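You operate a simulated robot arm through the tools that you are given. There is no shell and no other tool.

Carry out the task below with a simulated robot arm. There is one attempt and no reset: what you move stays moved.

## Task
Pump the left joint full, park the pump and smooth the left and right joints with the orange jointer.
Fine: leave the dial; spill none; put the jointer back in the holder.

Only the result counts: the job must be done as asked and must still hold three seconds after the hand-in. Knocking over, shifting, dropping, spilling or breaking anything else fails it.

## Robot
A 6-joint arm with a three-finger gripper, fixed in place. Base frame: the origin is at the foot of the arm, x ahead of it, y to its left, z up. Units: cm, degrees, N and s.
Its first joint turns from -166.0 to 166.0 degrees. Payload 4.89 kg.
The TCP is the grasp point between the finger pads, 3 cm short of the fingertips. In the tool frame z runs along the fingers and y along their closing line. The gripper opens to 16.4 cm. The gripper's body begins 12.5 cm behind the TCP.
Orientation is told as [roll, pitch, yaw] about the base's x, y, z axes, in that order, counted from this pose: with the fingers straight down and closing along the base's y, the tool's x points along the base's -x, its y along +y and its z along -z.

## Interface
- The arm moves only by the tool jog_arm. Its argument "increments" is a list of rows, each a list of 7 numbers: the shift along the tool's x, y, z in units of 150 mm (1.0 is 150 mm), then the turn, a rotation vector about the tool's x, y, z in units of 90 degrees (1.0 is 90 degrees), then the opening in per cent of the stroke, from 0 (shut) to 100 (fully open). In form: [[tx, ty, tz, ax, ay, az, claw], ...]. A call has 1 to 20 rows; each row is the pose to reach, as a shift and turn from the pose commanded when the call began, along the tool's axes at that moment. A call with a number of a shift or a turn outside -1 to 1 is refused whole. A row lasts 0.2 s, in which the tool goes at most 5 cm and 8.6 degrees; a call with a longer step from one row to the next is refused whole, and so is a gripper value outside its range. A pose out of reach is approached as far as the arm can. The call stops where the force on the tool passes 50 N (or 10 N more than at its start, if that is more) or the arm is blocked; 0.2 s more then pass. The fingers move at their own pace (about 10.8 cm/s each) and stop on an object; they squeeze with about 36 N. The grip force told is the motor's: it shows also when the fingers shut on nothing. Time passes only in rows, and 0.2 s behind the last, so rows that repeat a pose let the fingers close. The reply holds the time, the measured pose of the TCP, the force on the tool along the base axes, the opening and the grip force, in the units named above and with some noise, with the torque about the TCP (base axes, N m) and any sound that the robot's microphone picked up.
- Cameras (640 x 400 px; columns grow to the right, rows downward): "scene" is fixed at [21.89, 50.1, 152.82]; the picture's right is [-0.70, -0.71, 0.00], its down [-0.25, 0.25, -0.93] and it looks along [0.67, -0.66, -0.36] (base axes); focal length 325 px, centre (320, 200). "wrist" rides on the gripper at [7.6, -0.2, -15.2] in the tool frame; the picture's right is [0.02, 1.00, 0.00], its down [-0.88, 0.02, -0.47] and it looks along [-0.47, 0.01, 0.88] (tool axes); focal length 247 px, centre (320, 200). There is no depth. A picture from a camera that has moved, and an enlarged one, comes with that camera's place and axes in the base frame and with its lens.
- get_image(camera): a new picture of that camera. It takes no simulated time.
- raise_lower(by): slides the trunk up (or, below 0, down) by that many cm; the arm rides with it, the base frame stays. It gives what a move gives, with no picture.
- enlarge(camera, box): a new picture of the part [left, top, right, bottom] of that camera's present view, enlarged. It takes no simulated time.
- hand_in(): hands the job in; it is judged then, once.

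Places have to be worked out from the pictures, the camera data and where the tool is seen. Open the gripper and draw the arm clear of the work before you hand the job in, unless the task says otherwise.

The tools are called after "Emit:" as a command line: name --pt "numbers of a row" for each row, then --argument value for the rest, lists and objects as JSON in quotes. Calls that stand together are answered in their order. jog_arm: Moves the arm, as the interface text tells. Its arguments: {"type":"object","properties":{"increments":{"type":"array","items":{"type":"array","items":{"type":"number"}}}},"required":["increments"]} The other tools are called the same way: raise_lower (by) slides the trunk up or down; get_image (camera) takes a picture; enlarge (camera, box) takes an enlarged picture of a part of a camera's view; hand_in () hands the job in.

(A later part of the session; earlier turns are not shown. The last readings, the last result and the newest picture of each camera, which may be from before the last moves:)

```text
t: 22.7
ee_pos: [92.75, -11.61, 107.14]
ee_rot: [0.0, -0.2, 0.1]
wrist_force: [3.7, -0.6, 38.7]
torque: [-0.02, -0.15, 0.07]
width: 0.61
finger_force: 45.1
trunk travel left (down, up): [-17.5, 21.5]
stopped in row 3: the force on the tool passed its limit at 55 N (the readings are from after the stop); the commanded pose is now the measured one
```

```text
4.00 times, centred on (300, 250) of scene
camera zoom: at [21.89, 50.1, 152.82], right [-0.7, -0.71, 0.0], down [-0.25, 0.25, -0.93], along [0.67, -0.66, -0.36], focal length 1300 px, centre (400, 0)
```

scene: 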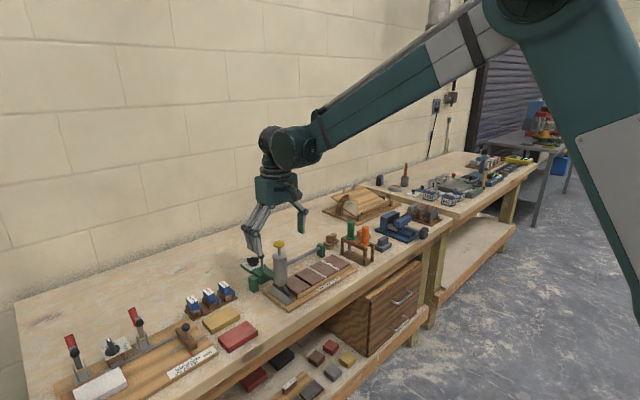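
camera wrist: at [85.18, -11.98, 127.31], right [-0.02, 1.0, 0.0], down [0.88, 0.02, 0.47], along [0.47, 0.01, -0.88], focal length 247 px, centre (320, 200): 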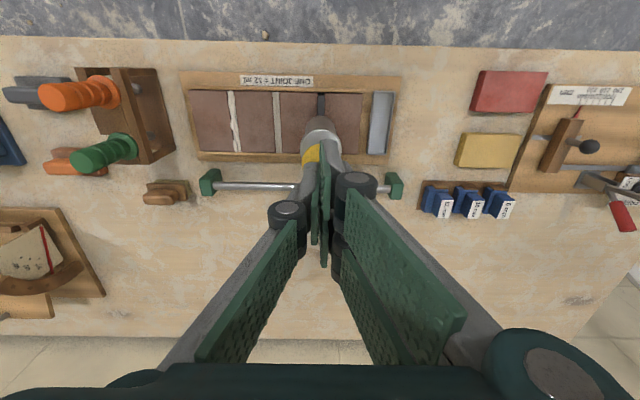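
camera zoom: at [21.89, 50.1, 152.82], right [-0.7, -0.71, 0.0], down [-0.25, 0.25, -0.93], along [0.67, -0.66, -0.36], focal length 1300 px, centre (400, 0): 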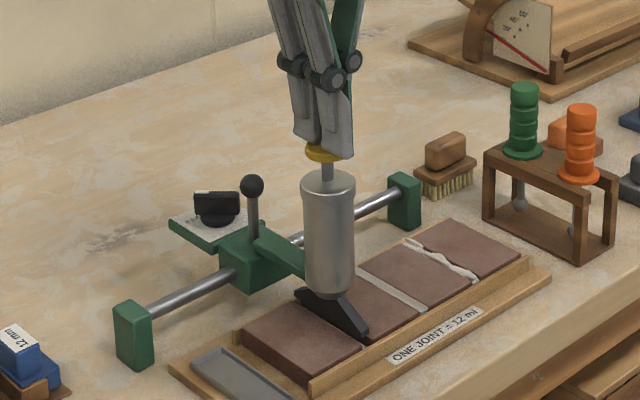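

The knob hit a firm stop after ~1.5 cm of travel. I'll look at the joint and knob before releasing.

Emit:
enlarge --camera "wrist" --box '[280, 80, 360, 170]'

Emit:
enlarge --camera "scene" --box '[315, 225, 350, 300]'

Emit:
enlarge --camera "scene" --box '[310, 220, 345, 255]'

```text
4.44 times, centred on (320, 125) of wrist
camera zoom: at [85.22, -11.88, 122.54], right [-0.02, 1.0, 0.0], down [0.88, 0.02, 0.48], along [0.48, 0.01, -0.88], focal length 1098 px, centre (320, 533)
```

zoom: 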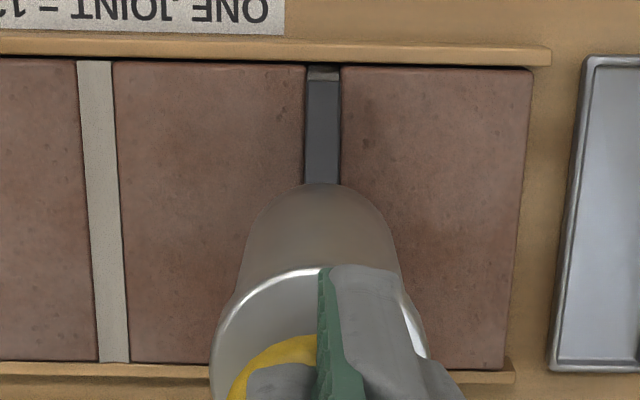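

```text
5.33 times, centred on (332, 262) of scene
camera zoom: at [21.89, 50.1, 152.82], right [-0.7, -0.71, 0.0], down [-0.25, 0.25, -0.93], along [0.67, -0.66, -0.36], focal length 1733 px, centre (253, -133)
```

zoom: 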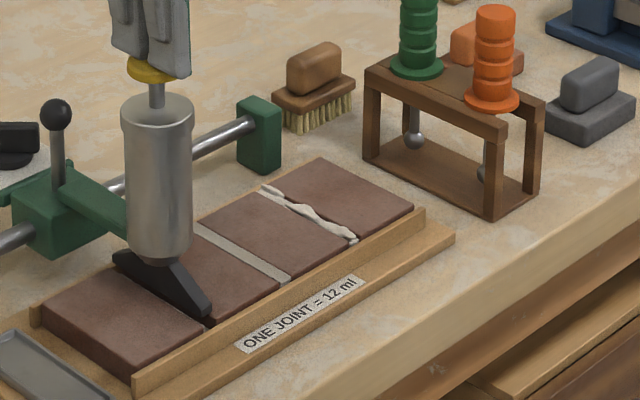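

```text
11.43 times, centred on (328, 238) of scene
camera zoom: at [21.89, 50.1, 152.82], right [-0.7, -0.71, 0.0], down [-0.25, 0.25, -0.93], along [0.67, -0.66, -0.36], focal length 3714 px, centre (234, -229)
```

zoom: 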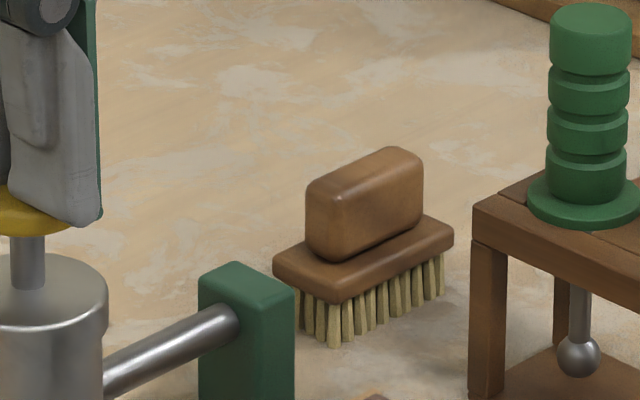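

Emit:
enlarge --camera "wrist" --box '[305, 85, 335, 125]'

Emit:
enlarge --camera "scene" --box '[285, 255, 325, 295]'

```text
10.00 times, centred on (320, 105) of wrist
camera zoom: at [85.22, -11.88, 122.54], right [-0.02, 1.0, 0.0], down [0.88, 0.02, 0.48], along [0.48, 0.01, -0.88], focal length 2470 px, centre (320, 1150)
```

zoom: 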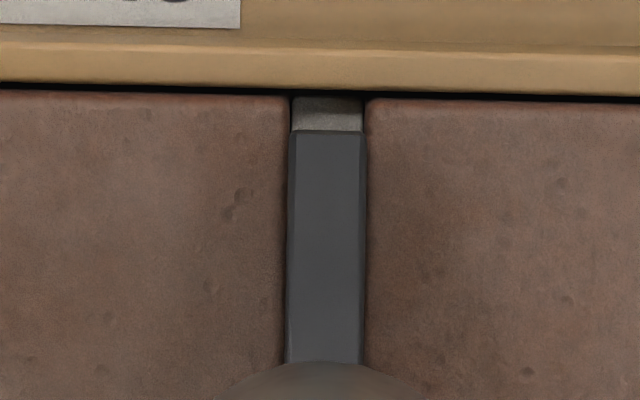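

```text
10.00 times, centred on (305, 275) of scene
camera zoom: at [21.89, 50.1, 152.82], right [-0.7, -0.71, 0.0], down [-0.25, 0.25, -0.93], along [0.67, -0.66, -0.36], focal length 3250 px, centre (470, -550)
```

zoom: 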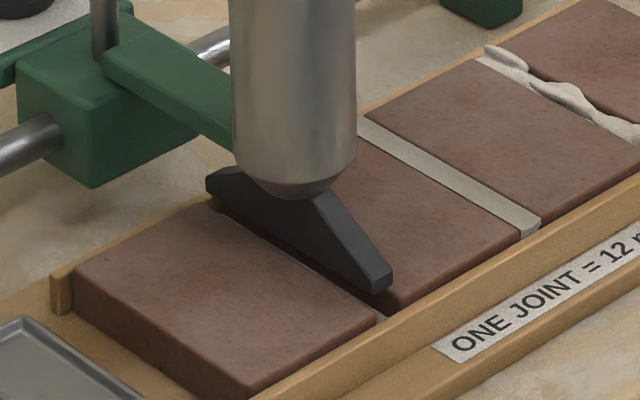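

Grey mortar is now visible down in the gap: the first stroke dispensed. I'll lift off and see whether the knob springs back.

Emit:
jog_arm --pt "0 0 -0.05 0 0 0 0" --pt "0 0 -0.1 0 0 0 0" --pt "0 0 -0.2 0 0 0 0" --pt "0 0 -0.324 0 0 0 0" --pt "0 0 -0.324 0 0 0 0" --pt "0 0 -0.324 0 0 0 0"

Emit:
enlarge --camera "scene" --box '[250, 200, 350, 300]'

Emit:
enlarge --camera "wrist" --box '[300, 80, 340, 120]'

```text
t: 24.1
ee_pos: [92.86, -11.6, 111.86]
ee_rot: [-0.1, -0.1, 0.0]
wrist_force: [0.9, -1.1, -0.2]
torque: [0.02, -0.04, -0.02]
width: 0.0
finger_force: 45.3
trunk travel left (down, up): [-17.5, 21.5]
```

```text
4.00 times, centred on (300, 250) of scene
camera zoom: at [21.89, 50.1, 152.82], right [-0.7, -0.71, 0.0], down [-0.25, 0.25, -0.93], along [0.67, -0.66, -0.36], focal length 1300 px, centre (400, 0)
```

zoom: 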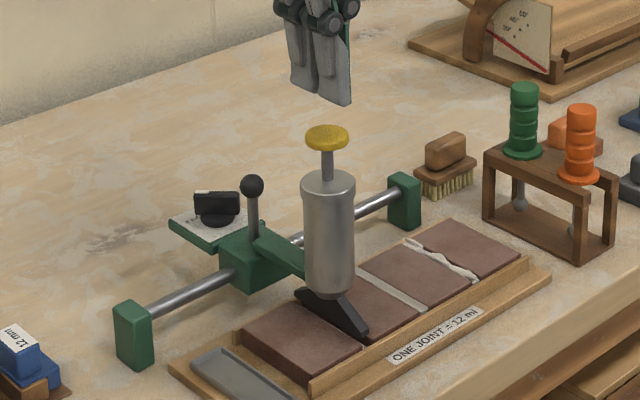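

```text
10.00 times, centred on (320, 100) of wrist
camera zoom: at [85.38, -11.84, 127.11], right [-0.02, 1.0, 0.0], down [0.88, 0.02, 0.47], along [0.47, 0.01, -0.88], focal length 2470 px, centre (320, 1200)
```

zoom: 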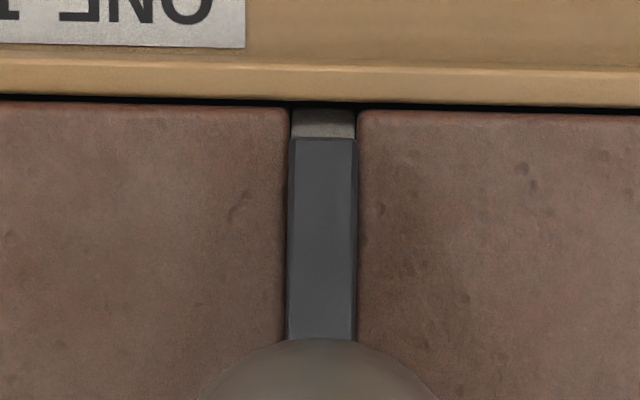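

Emit:
enlarge --camera "scene" --box '[302, 275, 322, 295]'

Emit:
enlarge --camera "scene" --box '[280, 255, 310, 285]'

Emit:
enlarge --camera "scene" --box '[250, 250, 280, 275]'

```text
16.00 times, centred on (312, 285) of scene
camera zoom: at [21.89, 50.1, 152.82], right [-0.7, -0.71, 0.0], down [-0.25, 0.25, -0.93], along [0.67, -0.66, -0.36], focal length 5200 px, centre (448, -1160)
```

zoom: 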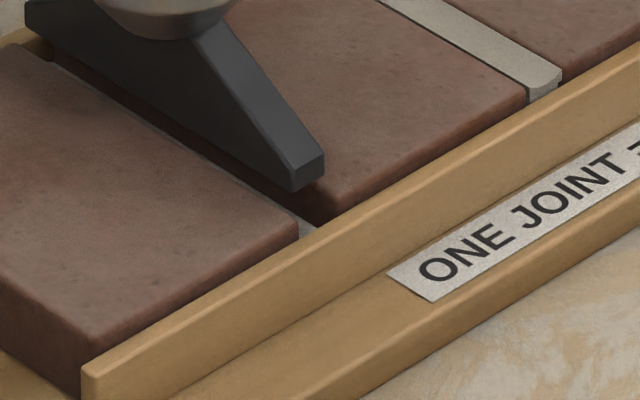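

```text
13.33 times, centred on (295, 270) of scene
camera zoom: at [21.89, 50.1, 152.82], right [-0.7, -0.71, 0.0], down [-0.25, 0.25, -0.93], along [0.67, -0.66, -0.36], focal length 4333 px, centre (653, -733)
```

zoom: 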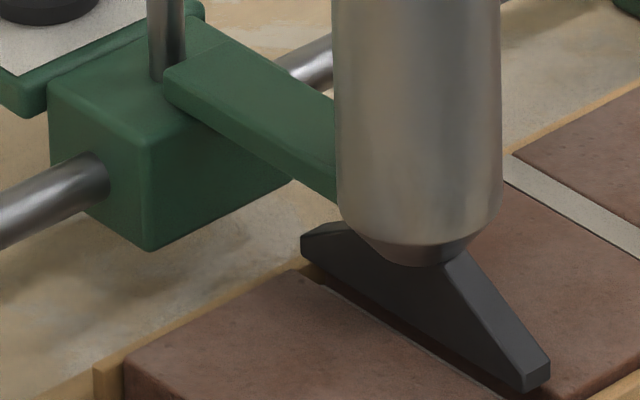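

```text
16.00 times, centred on (265, 262) of scene
camera zoom: at [21.89, 50.1, 152.82], right [-0.7, -0.71, 0.0], down [-0.25, 0.25, -0.93], along [0.67, -0.66, -0.36], focal length 5200 px, centre (1200, -800)
```

zoom: 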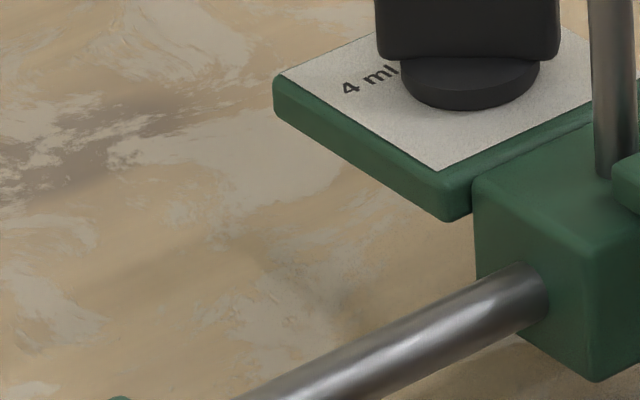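

I want to judge how high the first stroke filled the gap before pressing again; zooming further on the near end of the joint.

Emit:
enlarge --camera "scene" --box '[306, 280, 316, 290]'

Emit:
enlarge --camera "wrist" --box '[312, 86, 328, 102]'

```text
16.00 times, centred on (311, 285) of scene
camera zoom: at [21.89, 50.1, 152.82], right [-0.7, -0.71, 0.0], down [-0.25, 0.25, -0.93], along [0.67, -0.66, -0.36], focal length 5200 px, centre (464, -1160)
```

zoom: 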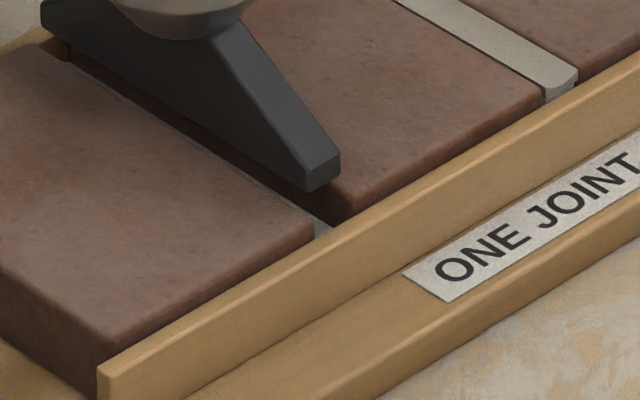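

```text
16.00 times, centred on (320, 94) of wrist
camera zoom: at [85.38, -11.84, 127.11], right [-0.02, 1.0, 0.0], down [0.88, 0.02, 0.47], along [0.47, 0.01, -0.88], focal length 3952 px, centre (320, 1896)
```

zoom: 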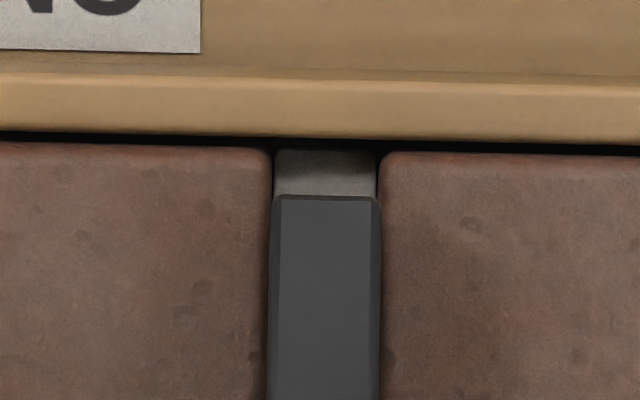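

The thin grey strip (~7 px) matches a one-third fill, as expected for 4 ml. Now the second stroke, down to the firm stop and back up.

Emit:
jog_arm --pt "0 0 0.1 0 0 0 0" --pt "0 0 0.2 0 0 0 0" --pt "0 0 0.24 0 0 0 0" --pt "0 0 0.27 0 0 0 0" --pt "0 0 0.3 0 0 0 0" --pt "0 0 0.31 0 0 0 0" --pt "0 0 0.32 0 0 0 0" --pt "0 0 0.33 0 0 0 0" --pt "0 0 0.34 0 0 0 0" --pt "0 0 0.35 0 0 0 0" --pt "0 0 0.36 0 0 0 0"

Emit:
enlarge --camera "scene" --box '[306, 280, 316, 290]'

Emit:
enlarge --camera "scene" --box '[250, 200, 350, 300]'

```text
t: 25.8
ee_pos: [92.81, -11.69, 107.29]
ee_rot: [0.0, -0.3, -0.1]
wrist_force: [2.7, -0.5, 36.4]
torque: [-0.04, -0.14, 0.02]
width: 0.6
finger_force: 44.9
trunk travel left (down, up): [-17.5, 21.5]
stopped in row 8: the force on the tool passed its limit at 53 N (the readings are from after the stop); the commanded pose is now the measured one
```

```text
16.00 times, centred on (311, 285) of scene
camera zoom: at [21.89, 50.1, 152.82], right [-0.7, -0.71, 0.0], down [-0.25, 0.25, -0.93], along [0.67, -0.66, -0.36], focal length 5200 px, centre (464, -1160)
```

zoom: 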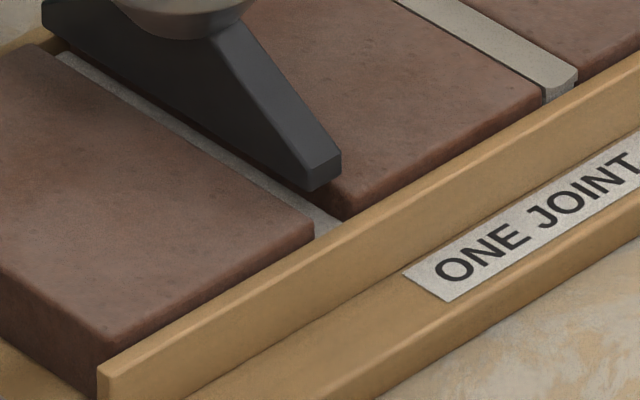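

```text
4.00 times, centred on (300, 250) of scene
camera zoom: at [21.89, 50.1, 152.82], right [-0.7, -0.71, 0.0], down [-0.25, 0.25, -0.93], along [0.67, -0.66, -0.36], focal length 1300 px, centre (400, 0)
```

zoom: 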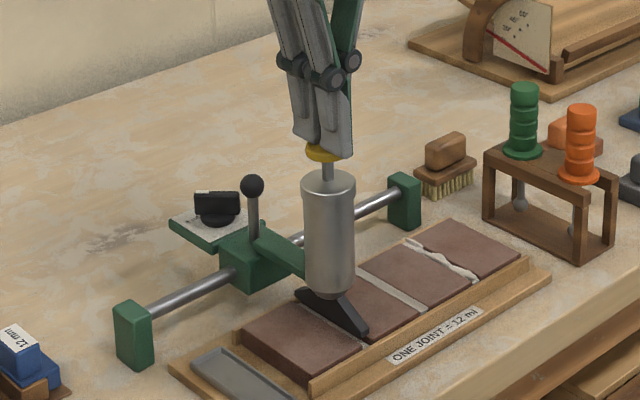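

The mortar level rose by another step and there's still wall showing, consistent with 8 of 12 ml. Releasing the knob fully, then the third stroke.

Emit:
jog_arm --pt "0 0 -0.05 0 0 0 0" --pt "0 0 -0.1 0 0 0 0" --pt "0 0 -0.2 0 0 0 0" --pt "0 0 -0.314 0 0 0 0" --pt "0 0 -0.314 0 0 0 0" --pt "0 0 -0.314 0 0 0 0"

Emit:
enlarge --camera "scene" --box '[250, 200, 350, 300]'

Emit:
enlarge --camera "scene" --box '[306, 280, 316, 290]'

Emit:
enlarge --camera "wrist" --box '[312, 86, 328, 102]'

```text
t: 27.2
ee_pos: [93.08, -11.78, 111.65]
ee_rot: [0.0, -0.2, 0.0]
wrist_force: [0.9, 0.6, 0.4]
torque: [0.02, -0.06, 0.0]
width: 0.0
finger_force: 45.0
trunk travel left (down, up): [-17.5, 21.5]
```

```text
4.00 times, centred on (300, 250) of scene
camera zoom: at [21.89, 50.1, 152.82], right [-0.7, -0.71, 0.0], down [-0.25, 0.25, -0.93], along [0.67, -0.66, -0.36], focal length 1300 px, centre (400, 0)
```

zoom: 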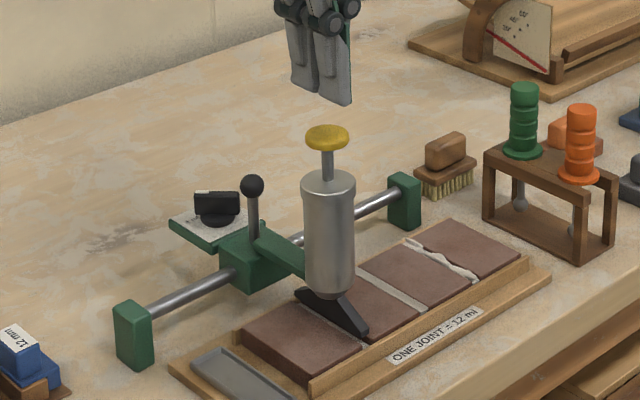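

```text
16.00 times, centred on (311, 285) of scene
camera zoom: at [21.89, 50.1, 152.82], right [-0.7, -0.71, 0.0], down [-0.25, 0.25, -0.93], along [0.67, -0.66, -0.36], focal length 5200 px, centre (464, -1160)
```

zoom: 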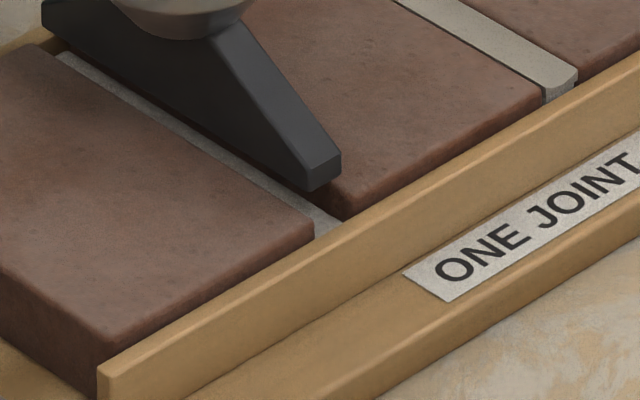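

```text
16.00 times, centred on (320, 94) of wrist
camera zoom: at [85.46, -11.98, 127.05], right [-0.02, 1.0, 0.0], down [0.88, 0.02, 0.48], along [0.48, 0.01, -0.88], focal length 3952 px, centre (320, 1896)
```

zoom: 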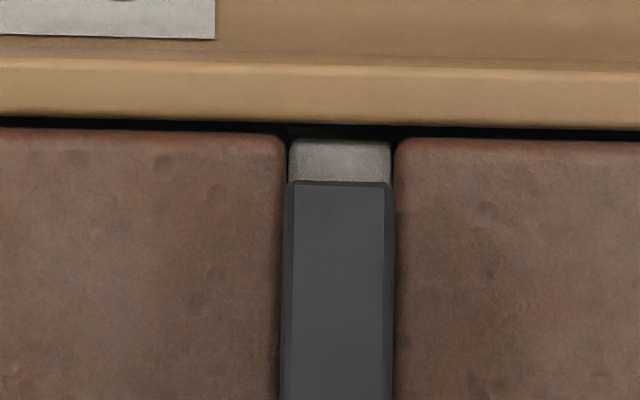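

Two strokes in; the level sits about a third below the tile tops and the knob is back up. Third and last stroke now.

Emit:
jog_arm --pt "0 0 0.1 0 0 0 0" --pt "0 0 0.2 0 0 0 0" --pt "0 0 0.23 0 0 0 0" --pt "0 0 0.26 0 0 0 0" --pt "0 0 0.28 0 0 0 0" --pt "0 0 0.29 0 0 0 0" --pt "0 0 0.3 0 0 0 0" --pt "0 0 0.31 0 0 0 0" --pt "0 0 0.32 0 0 0 0" --pt "0 0 0.33 0 0 0 0" --pt "0 0 0.34 0 0 0 0" --pt "0 0 0.35 0 0 0 0"

Emit:
enlarge --camera "scene" --box '[306, 280, 316, 290]'

Emit:
enlarge --camera "scene" --box '[250, 200, 350, 300]'

```text
t: 29.4
ee_pos: [92.99, -11.63, 107.32]
ee_rot: [-0.1, -0.3, -0.1]
wrist_force: [1.0, -1.8, 37.1]
torque: [-0.06, -0.03, 0.05]
width: 0.59
finger_force: 44.9
trunk travel left (down, up): [-17.5, 21.5]
stopped in row 10: the force on the tool passed its limit at 53 N (the readings are from after the stop); the commanded pose is now the measured one
```

```text
16.00 times, centred on (311, 285) of scene
camera zoom: at [21.89, 50.1, 152.82], right [-0.7, -0.71, 0.0], down [-0.25, 0.25, -0.93], along [0.67, -0.66, -0.36], focal length 5200 px, centre (464, -1160)
```

zoom: 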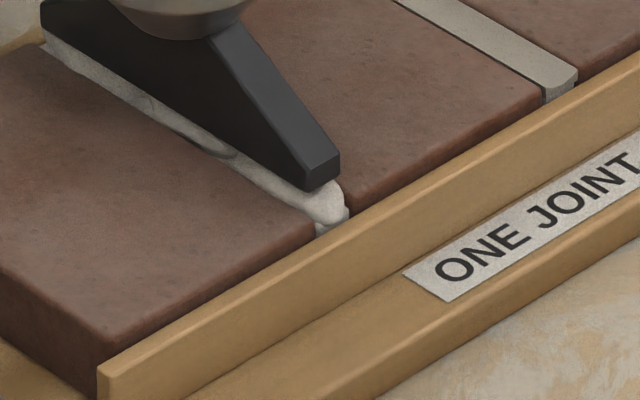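

```text
4.00 times, centred on (300, 250) of scene
camera zoom: at [21.89, 50.1, 152.82], right [-0.7, -0.71, 0.0], down [-0.25, 0.25, -0.93], along [0.67, -0.66, -0.36], focal length 1300 px, centre (400, 0)
```

zoom: 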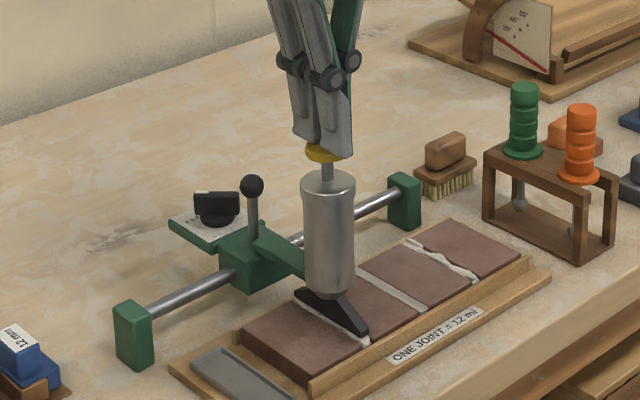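

The joint is now full with a raw bead like the right joint's. I'll lift off the knob, open the fingers above it and go back down around the barrel.

Emit:
jog_arm --pt "0 0 -0.05 0 0 0 0" --pt "0 0 -0.1 0 0 0 0" --pt "0 0 -0.2 0 0 0 0" --pt "0 0 -0.35 0 0 0 0" --pt "0 0 -0.35 0 0 0 40" --pt "0 0 -0.35 0 0 0 55" --pt "0 0 -0.35 0 0 0 55"

Emit:
get_image --camera "wrist"

Emit:
enlarge --camera "scene" --box '[250, 200, 350, 300]'

```text
t: 31.0
ee_pos: [92.98, -11.55, 112.22]
ee_rot: [0.0, -0.3, -0.1]
wrist_force: [-0.6, 0.6, 0.3]
torque: [-0.01, -0.01, -0.01]
width: 9.0
finger_force: 0.0
trunk travel left (down, up): [-17.5, 21.5]
```

```text
taken
camera wrist: at [85.44, -11.85, 127.44], right [-0.02, 1.0, 0.0], down [0.88, 0.02, 0.48], along [0.48, 0.01, -0.88], focal length 247 px, centre (320, 200)
```

wrist: 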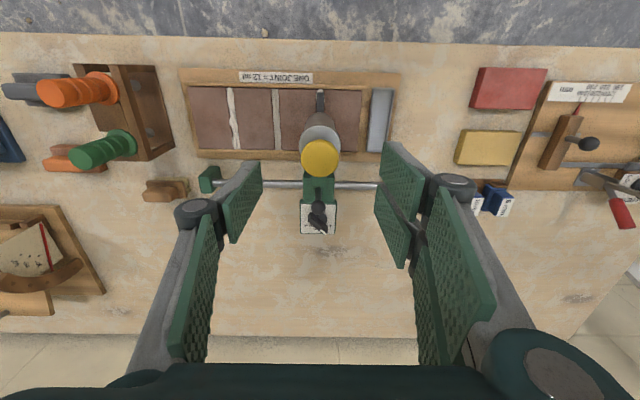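

```text
4.00 times, centred on (300, 250) of scene
camera zoom: at [21.89, 50.1, 152.82], right [-0.7, -0.71, 0.0], down [-0.25, 0.25, -0.93], along [0.67, -0.66, -0.36], focal length 1300 px, centre (400, 0)
```

zoom: 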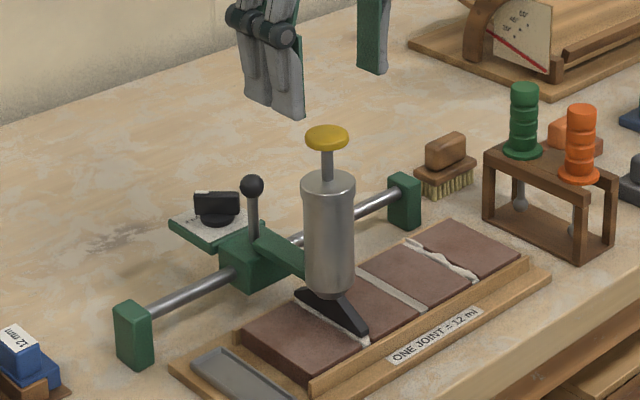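

Knob is back up and the pads straddle it. Descending about 15 cm to barrel height and closing on it.

Emit:
jog_arm --pt "0 0 0.25 0 0 0 55" --pt "0 0 0.5 0 0 0 55" --pt "0 0 0.75 0 0 0 55" --pt "0 0 0.95 0 0 0 55" --pt "0 0 1.0 0 0 0 55" --pt "0 0 1.0 0 0 0 40" --pt "0 0 1.0 0 0 0 30" --pt "0 0 1.0 0 0 0 24" --pt "0 0 1.0 0 0 0 24" --pt "0 0 1.0 0 0 0 24"

Emit:
get_image --camera "wrist"

```text
t: 33.2
ee_pos: [92.98, -11.54, 97.41]
ee_rot: [0.0, -0.2, 0.0]
wrist_force: [-0.7, -3.2, -4.2]
torque: [-0.12, -0.35, -0.08]
width: 4.22
finger_force: 45.0
trunk travel left (down, up): [-17.5, 21.5]
```

```text
taken
camera wrist: at [85.34, -11.78, 112.48], right [-0.02, 1.0, 0.0], down [0.88, 0.02, 0.48], along [0.48, 0.01, -0.88], focal length 247 px, centre (320, 200)
```

wrist: 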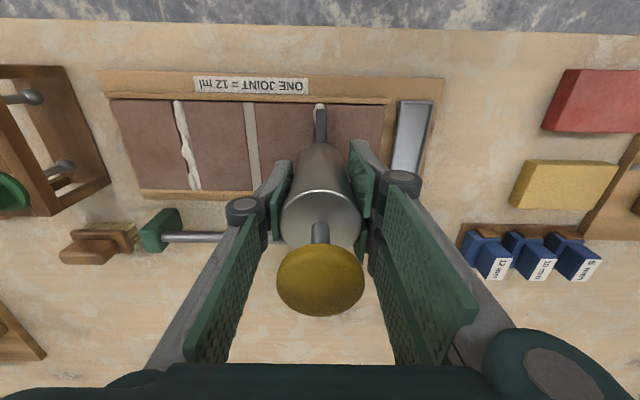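

Gripped again. Sliding the carriage back +9.0 cm to its parked place over the tray.

Emit:
jog_arm --pt "0 0.04 0 0 0 0 24" --pt "0 0.09 0 0 0 0 24" --pt "0 0.14 0 0 0 0 24" --pt "0 0.19 0 0 0 0 24" --pt "0 0.24 0 0 0 0 24" --pt "0 0.29 0 0 0 0 24" --pt "0 0.34 0 0 0 0 24" --pt "0 0.39 0 0 0 0 24" --pt "0 0.44 0 0 0 0 24" --pt "0 0.49 0 0 0 0 24" --pt "0 0.53 0 0 0 0 24" --pt "0 0.56 0 0 0 0 24" --pt "0 0.58 0 0 0 0 24" --pt "0 0.59 0 0 0 0 24" --pt "0 0.6 0 0 0 0 24"

Emit:
get_image --camera "wrist"

Emit:
enlarge --camera "scene" --box '[235, 225, 365, 306]'

```text
t: 36.4
ee_pos: [93.05, -2.49, 97.34]
ee_rot: [0.0, -0.2, 0.0]
wrist_force: [-31.8, 2.7, -17.6]
torque: [0.2, -0.38, 0.0]
width: 4.23
finger_force: 45.3
trunk travel left (down, up): [-17.5, 21.5]
```

```text
taken
camera wrist: at [85.5, -2.79, 112.56], right [-0.02, 1.0, 0.0], down [0.88, 0.02, 0.48], along [0.48, 0.01, -0.88], focal length 247 px, centre (320, 200)
```

wrist: 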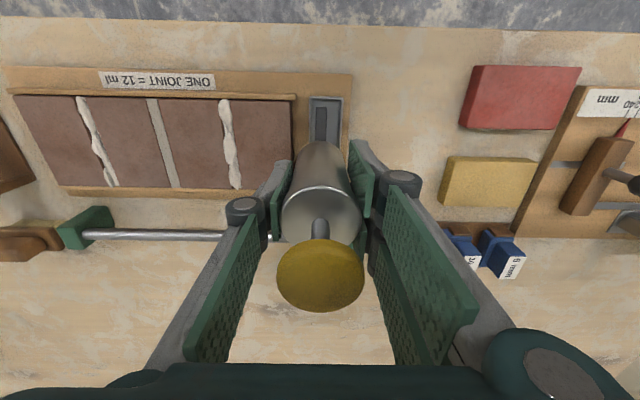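

```text
4.92 times, centred on (300, 266) of scene
camera zoom: at [21.89, 50.1, 152.82], right [-0.7, -0.71, 0.0], down [-0.25, 0.25, -0.93], along [0.67, -0.66, -0.36], focal length 1600 px, centre (418, -122)
```

zoom: 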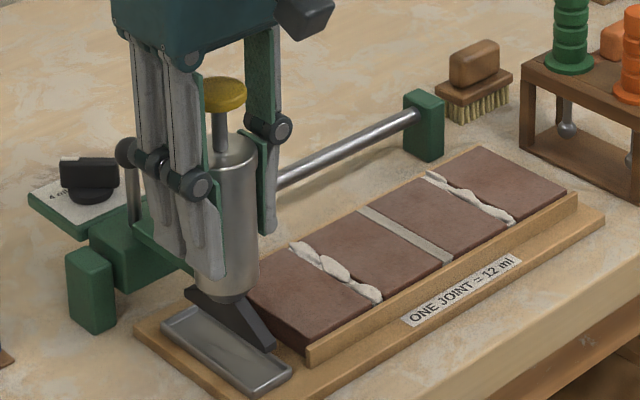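

The pump is back over its tray and the left joint shows a full raw bead. I'll release and rise clear, then compare the parked position with the start pictures.

Emit:
jog_arm --pt "0 0 0 0 0 0 34" --pt "0 0 0 0 0 0 45" --pt "0 0 0 0 0 0 55" --pt "0 0 -0.2 0 0 0 55" --pt "0 0 -0.45 0 0 0 55" --pt "0 0 -0.7 0 0 0 55" --pt "0 0 -0.95 0 0 0 55" --pt "0 0 -1.0 0 0 0 55"

Emit:
enlarge --camera "scene" --box '[235, 225, 365, 306]'

Emit:
enlarge --camera "scene" --box '[235, 240, 295, 300]'

```text
t: 38.2
ee_pos: [92.97, -2.46, 112.27]
ee_rot: [0.0, -0.3, 0.0]
wrist_force: [-0.9, -0.2, -0.2]
torque: [-0.01, 0.0, 0.01]
width: 9.03
finger_force: 0.1
trunk travel left (down, up): [-17.5, 21.5]
```

```text
4.92 times, centred on (300, 266) of scene
camera zoom: at [21.89, 50.1, 152.82], right [-0.7, -0.71, 0.0], down [-0.25, 0.25, -0.93], along [0.67, -0.66, -0.36], focal length 1600 px, centre (418, -122)
```

zoom: 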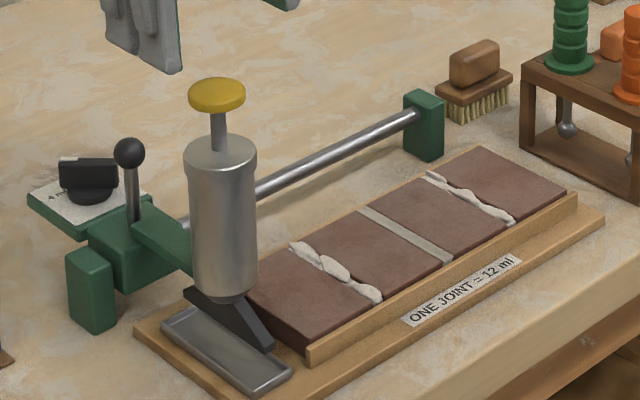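

```text
6.67 times, centred on (265, 270) of scene
camera zoom: at [21.89, 50.1, 152.82], right [-0.7, -0.71, 0.0], down [-0.25, 0.25, -0.93], along [0.67, -0.66, -0.36], focal length 2167 px, centre (687, -267)
```

zoom: 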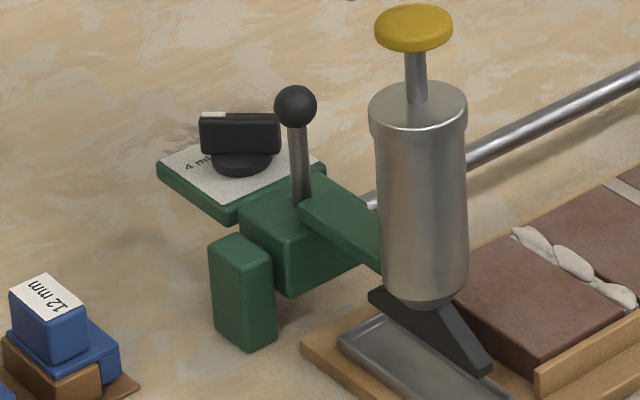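

The pump, lever and dial look identical to the start picture. Next I'll head toward the jointer, testing on the way whether the arm reaches x≈98 over the right joint (y≈-25).

Emit:
jog_arm --pt "-0.05 -0.25 0 0 0 0 55" --pt "-0.1 -0.5 0 0 0 0 55" --pt "-0.2 -0.75 0 0 0 0 55" --pt "-0.3 -1.0 0 0 0 0 55"

Emit:
jog_arm --pt "-0.02 -0.25 0 0 0 0 55" --pt "-0.05 -0.5 0 0 0 0 55" --pt "-0.05 -0.51 0.2 0 0 0 55" --pt "-0.05 -0.51 0.4 0 0 0 55" --pt "-0.05 -0.51 0.6 0 0 0 55" --pt "-0.05 -0.51 0.8 0 0 0 55"

Emit:
get_image --camera "wrist"

Emit:
get_image --camera "scene"

```text
t: 39.2
ee_pos: [97.68, -17.5, 112.39]
ee_rot: [0.0, -0.2, 0.0]
wrist_force: [0.3, 0.8, 0.9]
torque: [-0.17, -0.06, 0.03]
width: 9.04
finger_force: 0.1
trunk travel left (down, up): [-17.5, 21.5]
```

```text
t: 40.6
ee_pos: [98.38, -25.27, 100.45]
ee_rot: [0.1, -0.2, 0.0]
wrist_force: [-0.6, 0.7, 1.0]
torque: [-0.03, -0.1, 0.03]
width: 9.03
finger_force: 0.1
trunk travel left (down, up): [-17.5, 21.5]
```

```text
taken
camera wrist: at [90.7, -25.49, 115.61], right [-0.02, 1.0, 0.0], down [0.88, 0.02, 0.48], along [0.48, 0.01, -0.88], focal length 247 px, centre (320, 200)
```

wrist: 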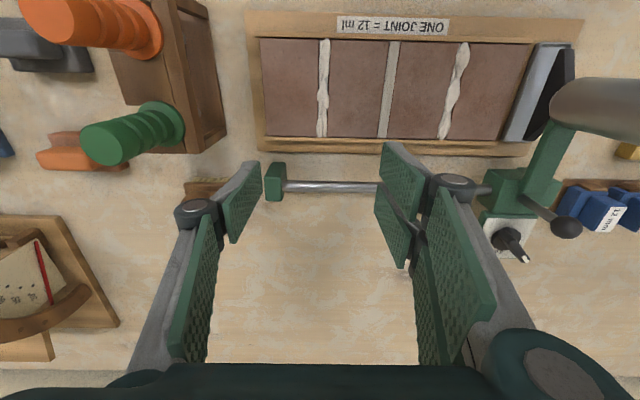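

```text
taken
```

scene: 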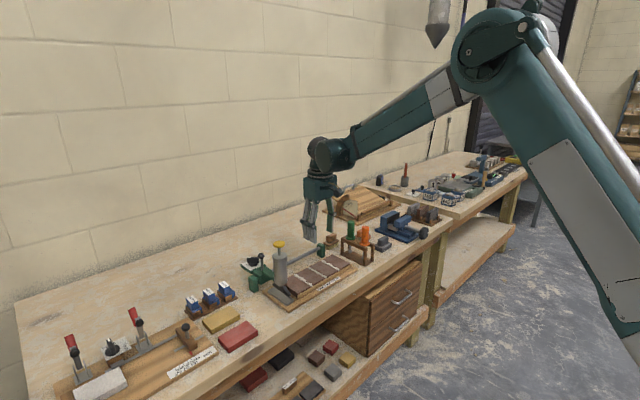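

The arm reaches (98.4, -25.3) with the tool upright, so both joints are within reach. I'll use this close view to refine the joint line positions and the holder.

Emit:
enlarge --camera "wrist" --box '[240, 10, 560, 160]'

Emit:
enlarge --camera "wrist" --box '[0, 0, 260, 180]'

```text
2.00 times, centred on (400, 85) of wrist
camera zoom: at [90.7, -25.49, 115.61], right [-0.02, 1.0, 0.0], down [0.88, 0.02, 0.48], along [0.48, 0.01, -0.88], focal length 494 px, centre (160, 430)
```

zoom: 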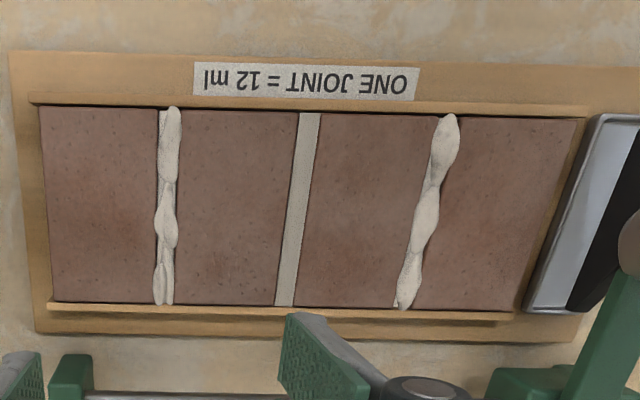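

```text
2.22 times, centred on (130, 90) of wrist
camera zoom: at [90.7, -25.49, 115.61], right [-0.02, 1.0, 0.0], down [0.88, 0.02, 0.48], along [0.48, 0.01, -0.88], focal length 549 px, centre (742, 444)
```

zoom: 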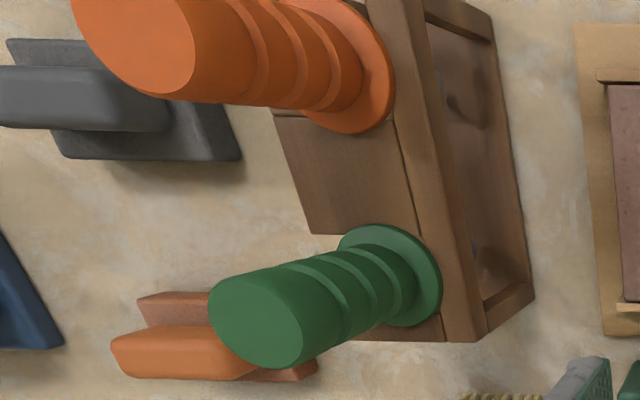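

Right joint runs at y≈-25.2 from x≈88.5 to 97.8, left joint at y≈-11.7. Rising and moving over the orange jointer at about (88.4, -39.6).

Emit:
jog_arm --pt "0 0 -0.25 0 0 0 55" --pt "0 0 -0.5 0 0 0 55" --pt "0 0 -0.77 0 0 0 55" --pt "0.15 -0.25 -0.77 0 0 0 55" --pt "0.3 -0.5 -0.77 0 0 0 55" --pt "0.5 -0.75 -0.77 0 0 0 55" --pt "0.66 -0.95 -0.77 0 0 0 55"

Emit:
get_image --camera "wrist"

Emit:
enlarge --camera "scene" --box '[310, 190, 410, 280]'

```text
t: 42.2
ee_pos: [88.3, -39.24, 111.83]
ee_rot: [-0.1, -0.2, 0.1]
wrist_force: [0.6, 0.8, -0.5]
torque: [-0.14, 0.13, 0.01]
width: 9.03
finger_force: 0.1
trunk travel left (down, up): [-17.5, 21.5]
```

```text
taken
camera wrist: at [80.65, -39.54, 127.09], right [-0.02, 1.0, 0.0], down [0.88, 0.02, 0.48], along [0.48, 0.01, -0.88], focal length 247 px, centre (320, 200)
```

wrist: 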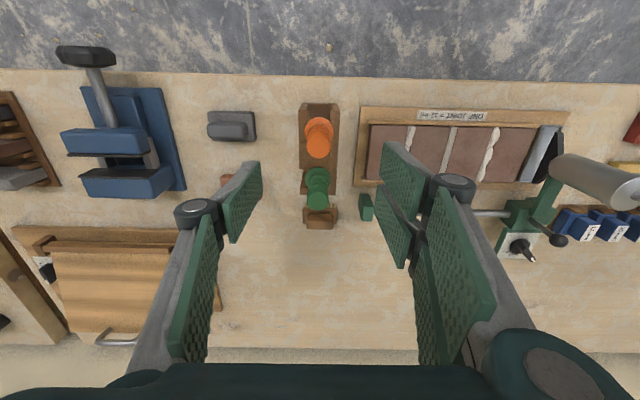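

```text
4.44 times, centred on (360, 235) of scene
camera zoom: at [21.89, 50.1, 152.82], right [-0.7, -0.71, 0.0], down [-0.25, 0.25, -0.93], along [0.67, -0.66, -0.36], focal length 1444 px, centre (142, 44)
```

zoom: 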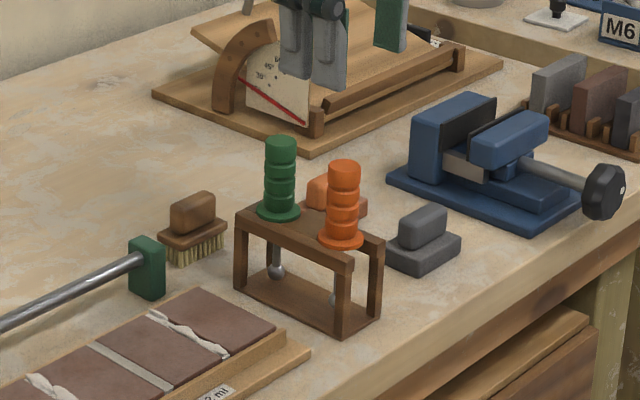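

Emit:
enlarge --camera "wrist" --box '[290, 95, 350, 220]'

Emit:
enlarge --camera "wrist" --box '[295, 95, 345, 165]'

```text
3.20 times, centred on (320, 158) of wrist
camera zoom: at [80.65, -39.54, 127.09], right [-0.02, 1.0, 0.0], down [0.88, 0.02, 0.48], along [0.48, 0.01, -0.88], focal length 790 px, centre (320, 336)
```

zoom: 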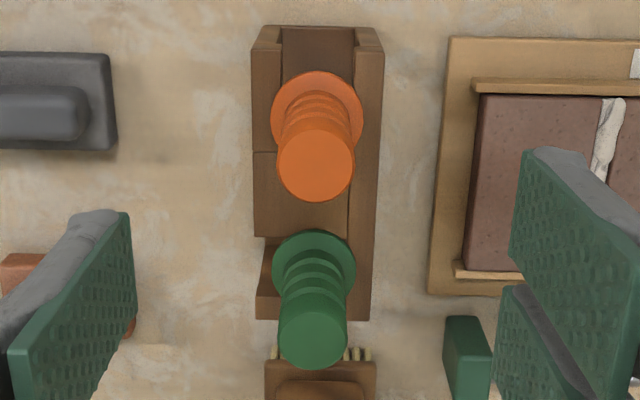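

```text
5.71 times, centred on (320, 130) of wrist
camera zoom: at [80.65, -39.54, 127.09], right [-0.02, 1.0, 0.0], down [0.88, 0.02, 0.48], along [0.48, 0.01, -0.88], focal length 1411 px, centre (320, 600)
```

zoom: 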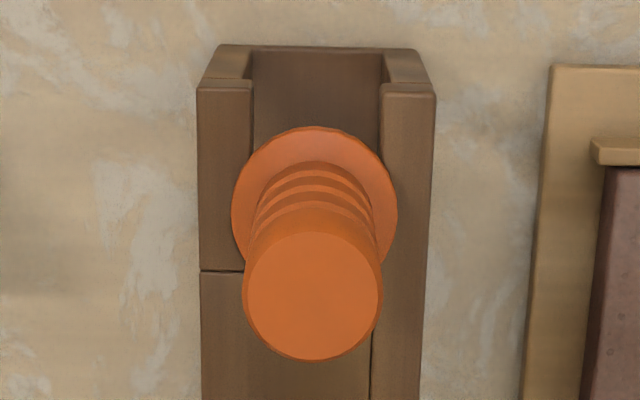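

The jointer's handle is at about (88.35, -39.5), top near z≈100 with its flange at z≈93.8. I'll shift 0.2 cm in y and descend with open fingers to z≈98.

Emit:
jog_arm --pt "0 -0.013 0.1 0 0 0 55" --pt "0 -0.013 0.3 0 0 0 55" --pt "0 -0.013 0.5 0 0 0 55" --pt "0 -0.013 0.7 0 0 0 55" --pt "0 -0.013 0.85 0 0 0 55" --pt "0 -0.013 0.92 0 0 0 55"

Emit:
get_image --camera "wrist"

Emit:
enlarge --camera "scene" --box '[310, 190, 410, 280]'

```text
t: 43.6
ee_pos: [88.4, -39.7, 98.02]
ee_rot: [0.0, -0.3, 0.0]
wrist_force: [0.1, 0.1, 0.5]
torque: [0.0, -0.02, 0.03]
width: 8.99
finger_force: 0.1
trunk travel left (down, up): [-17.5, 21.5]
```

```text
taken
camera wrist: at [80.85, -39.9, 113.32], right [-0.02, 1.0, 0.0], down [0.88, 0.02, 0.48], along [0.48, 0.01, -0.88], focal length 247 px, centre (320, 200)
```

wrist: 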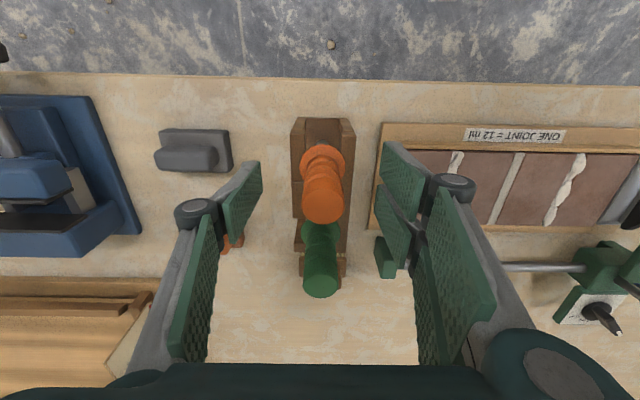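

```text
4.44 times, centred on (360, 235) of scene
camera zoom: at [21.89, 50.1, 152.82], right [-0.7, -0.71, 0.0], down [-0.25, 0.25, -0.93], along [0.67, -0.66, -0.36], focal length 1444 px, centre (142, 44)
```

zoom: 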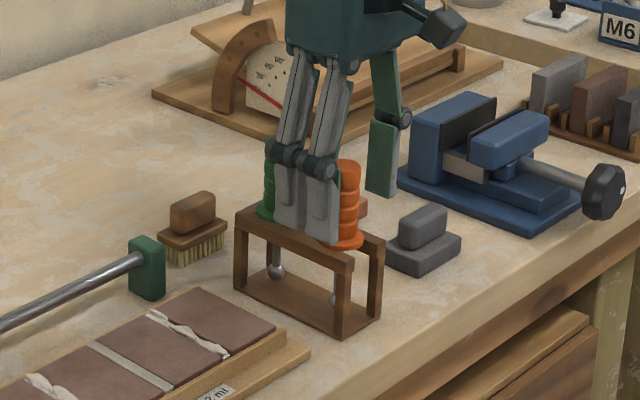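

The handle is centred in y between the pads and about 0.2 cm nearer in x. I'll adjust slightly and close on it.

Emit:
jog_arm --pt "0.014 0.003 0 0 0 0 55" --pt "0.014 0.003 0 0 0 0 40" --pt "0.014 0.003 0 0 0 0 25" --pt "0.014 0.003 0 0 0 0 12" --pt "0.014 0.003 0 0 0 0 8" --pt "0.014 0.003 0 0 0 0 8"

Emit:
get_image --camera "wrist"

Emit:
enlarge --camera "scene" --box '[330, 210, 390, 270]'

```text
t: 45.0
ee_pos: [88.18, -39.62, 98.17]
ee_rot: [0.1, -0.2, -0.1]
wrist_force: [0.4, 0.4, 0.7]
torque: [-0.01, -0.01, -0.01]
width: 2.67
finger_force: 36.5
trunk travel left (down, up): [-17.5, 21.5]
```

```text
taken
camera wrist: at [80.63, -39.87, 113.35], right [-0.02, 1.0, 0.0], down [0.88, 0.02, 0.48], along [0.48, 0.01, -0.88], focal length 247 px, centre (320, 200)
```

wrist: 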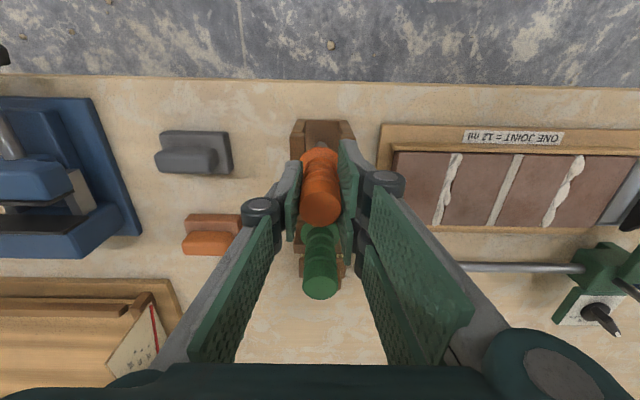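

```text
6.67 times, centred on (360, 240) of scene
camera zoom: at [21.89, 50.1, 152.82], right [-0.7, -0.71, 0.0], down [-0.25, 0.25, -0.93], along [0.67, -0.66, -0.36], focal length 2167 px, centre (53, -67)
```

zoom: 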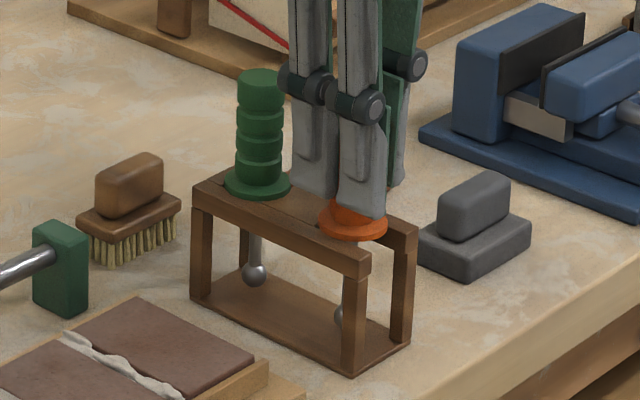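

Handle gripped (2.7 cm) with fingertips just above the flange. Lifting slowly straight up, first 1.5 cm, then on to 9 cm.

Emit:
jog_arm --pt "0 0 -0.03 0 0 0 8" --pt "0 0 -0.06 0 0 0 8" --pt "0 0 -0.1 0 0 0 8"

Emit:
enlarge --camera "scene" --box '[330, 210, 390, 270]'

```text
t: 45.8
ee_pos: [88.19, -39.78, 99.58]
ee_rot: [0.0, -0.1, 0.1]
wrist_force: [1.0, -0.5, -0.4]
torque: [0.0, 0.03, -0.01]
width: 2.66
finger_force: 35.9
trunk travel left (down, up): [-17.5, 21.5]
```

```text
6.67 times, centred on (360, 240) of scene
camera zoom: at [21.89, 50.1, 152.82], right [-0.7, -0.71, 0.0], down [-0.25, 0.25, -0.93], along [0.67, -0.66, -0.36], focal length 2167 px, centre (53, -67)
```

zoom: 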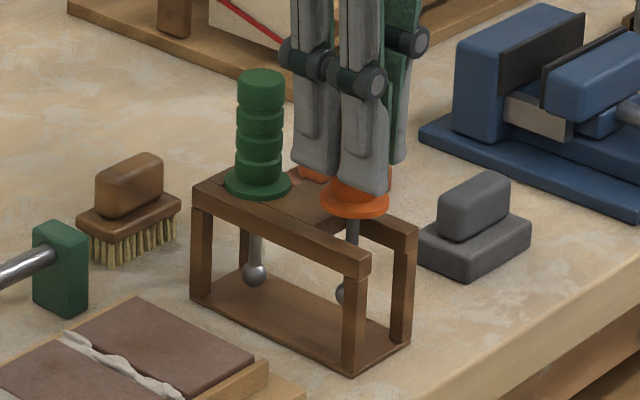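

The tool lifts cleanly and the holder stays put. Continuing up another 8 cm.

Emit:
jog_arm --pt "0 0 -0.08 0 0 0 8" --pt "0 0 -0.18 0 0 0 8" --pt "0 0 -0.3 0 0 0 8" --pt "0 0 -0.45 0 0 0 8" --pt "0 0 -0.55 0 0 0 8"

Emit:
enlarge --camera "scene" --box '[310, 190, 400, 270]'

Emit:
get_image --camera "wrist"

```text
t: 47.0
ee_pos: [88.23, -39.77, 107.88]
ee_rot: [0.0, -0.1, 0.1]
wrist_force: [0.0, 0.1, -0.8]
torque: [0.0, 0.0, -0.01]
width: 2.66
finger_force: 35.8
trunk travel left (down, up): [-17.5, 21.5]
```

```text
5.00 times, centred on (355, 230) of scene
camera zoom: at [21.89, 50.1, 152.82], right [-0.7, -0.71, 0.0], down [-0.25, 0.25, -0.93], along [0.67, -0.66, -0.36], focal length 1625 px, centre (145, 50)
```

zoom: 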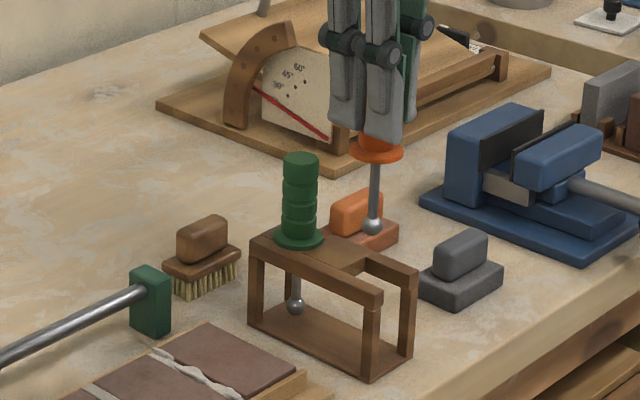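

```text
taken
camera wrist: at [80.64, -39.93, 123.07], right [-0.02, 1.0, 0.0], down [0.88, 0.02, 0.48], along [0.48, 0.01, -0.88], focal length 247 px, centre (320, 200)
```

wrist: 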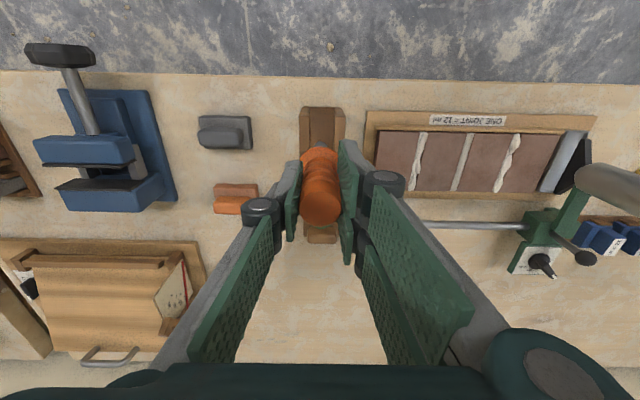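

The jointer hangs straight below the gripper: ball centre about 11.5 cm under the TCP (bottom ≈12.2 cm under). Moving it over the near end of the right joint at safe height.

Emit:
jog_arm --pt "0 0.2 0 0 0 0 8" --pt "0 0.4 0 0 0 0 8" --pt "-0.02 0.6 0 0 0 0 8" --pt "-0.04 0.8 0 0 0 0 8" --pt "-0.06 0.96 0 0 0 0 8" --pt "-0.06 0.968 0 0 0 0 8"

Emit:
enlarge --camera "scene" --box '[285, 200, 375, 290]'

Emit:
get_image --camera "wrist"

```text
t: 48.4
ee_pos: [89.25, -25.18, 107.84]
ee_rot: [0.0, -0.2, 0.1]
wrist_force: [-0.6, 0.6, -2.1]
torque: [-0.04, 0.01, 0.0]
width: 2.65
finger_force: 36.0
trunk travel left (down, up): [-17.5, 21.5]
```

```text
4.44 times, centred on (330, 245) of scene
camera zoom: at [21.89, 50.1, 152.82], right [-0.7, -0.71, 0.0], down [-0.25, 0.25, -0.93], along [0.67, -0.66, -0.36], focal length 1444 px, centre (276, 0)
```

zoom: 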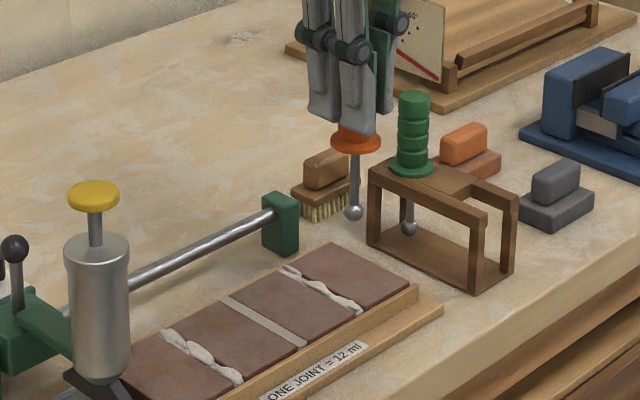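

```text
taken
camera wrist: at [81.57, -25.37, 123.03], right [-0.02, 1.0, 0.0], down [0.88, 0.02, 0.48], along [0.48, 0.01, -0.88], focal length 247 px, centre (320, 200)
```

wrist: 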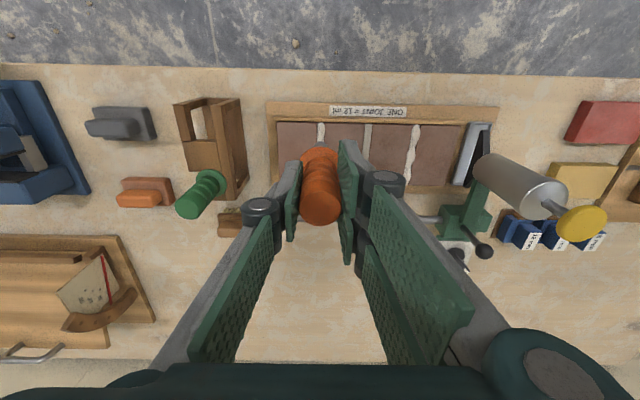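

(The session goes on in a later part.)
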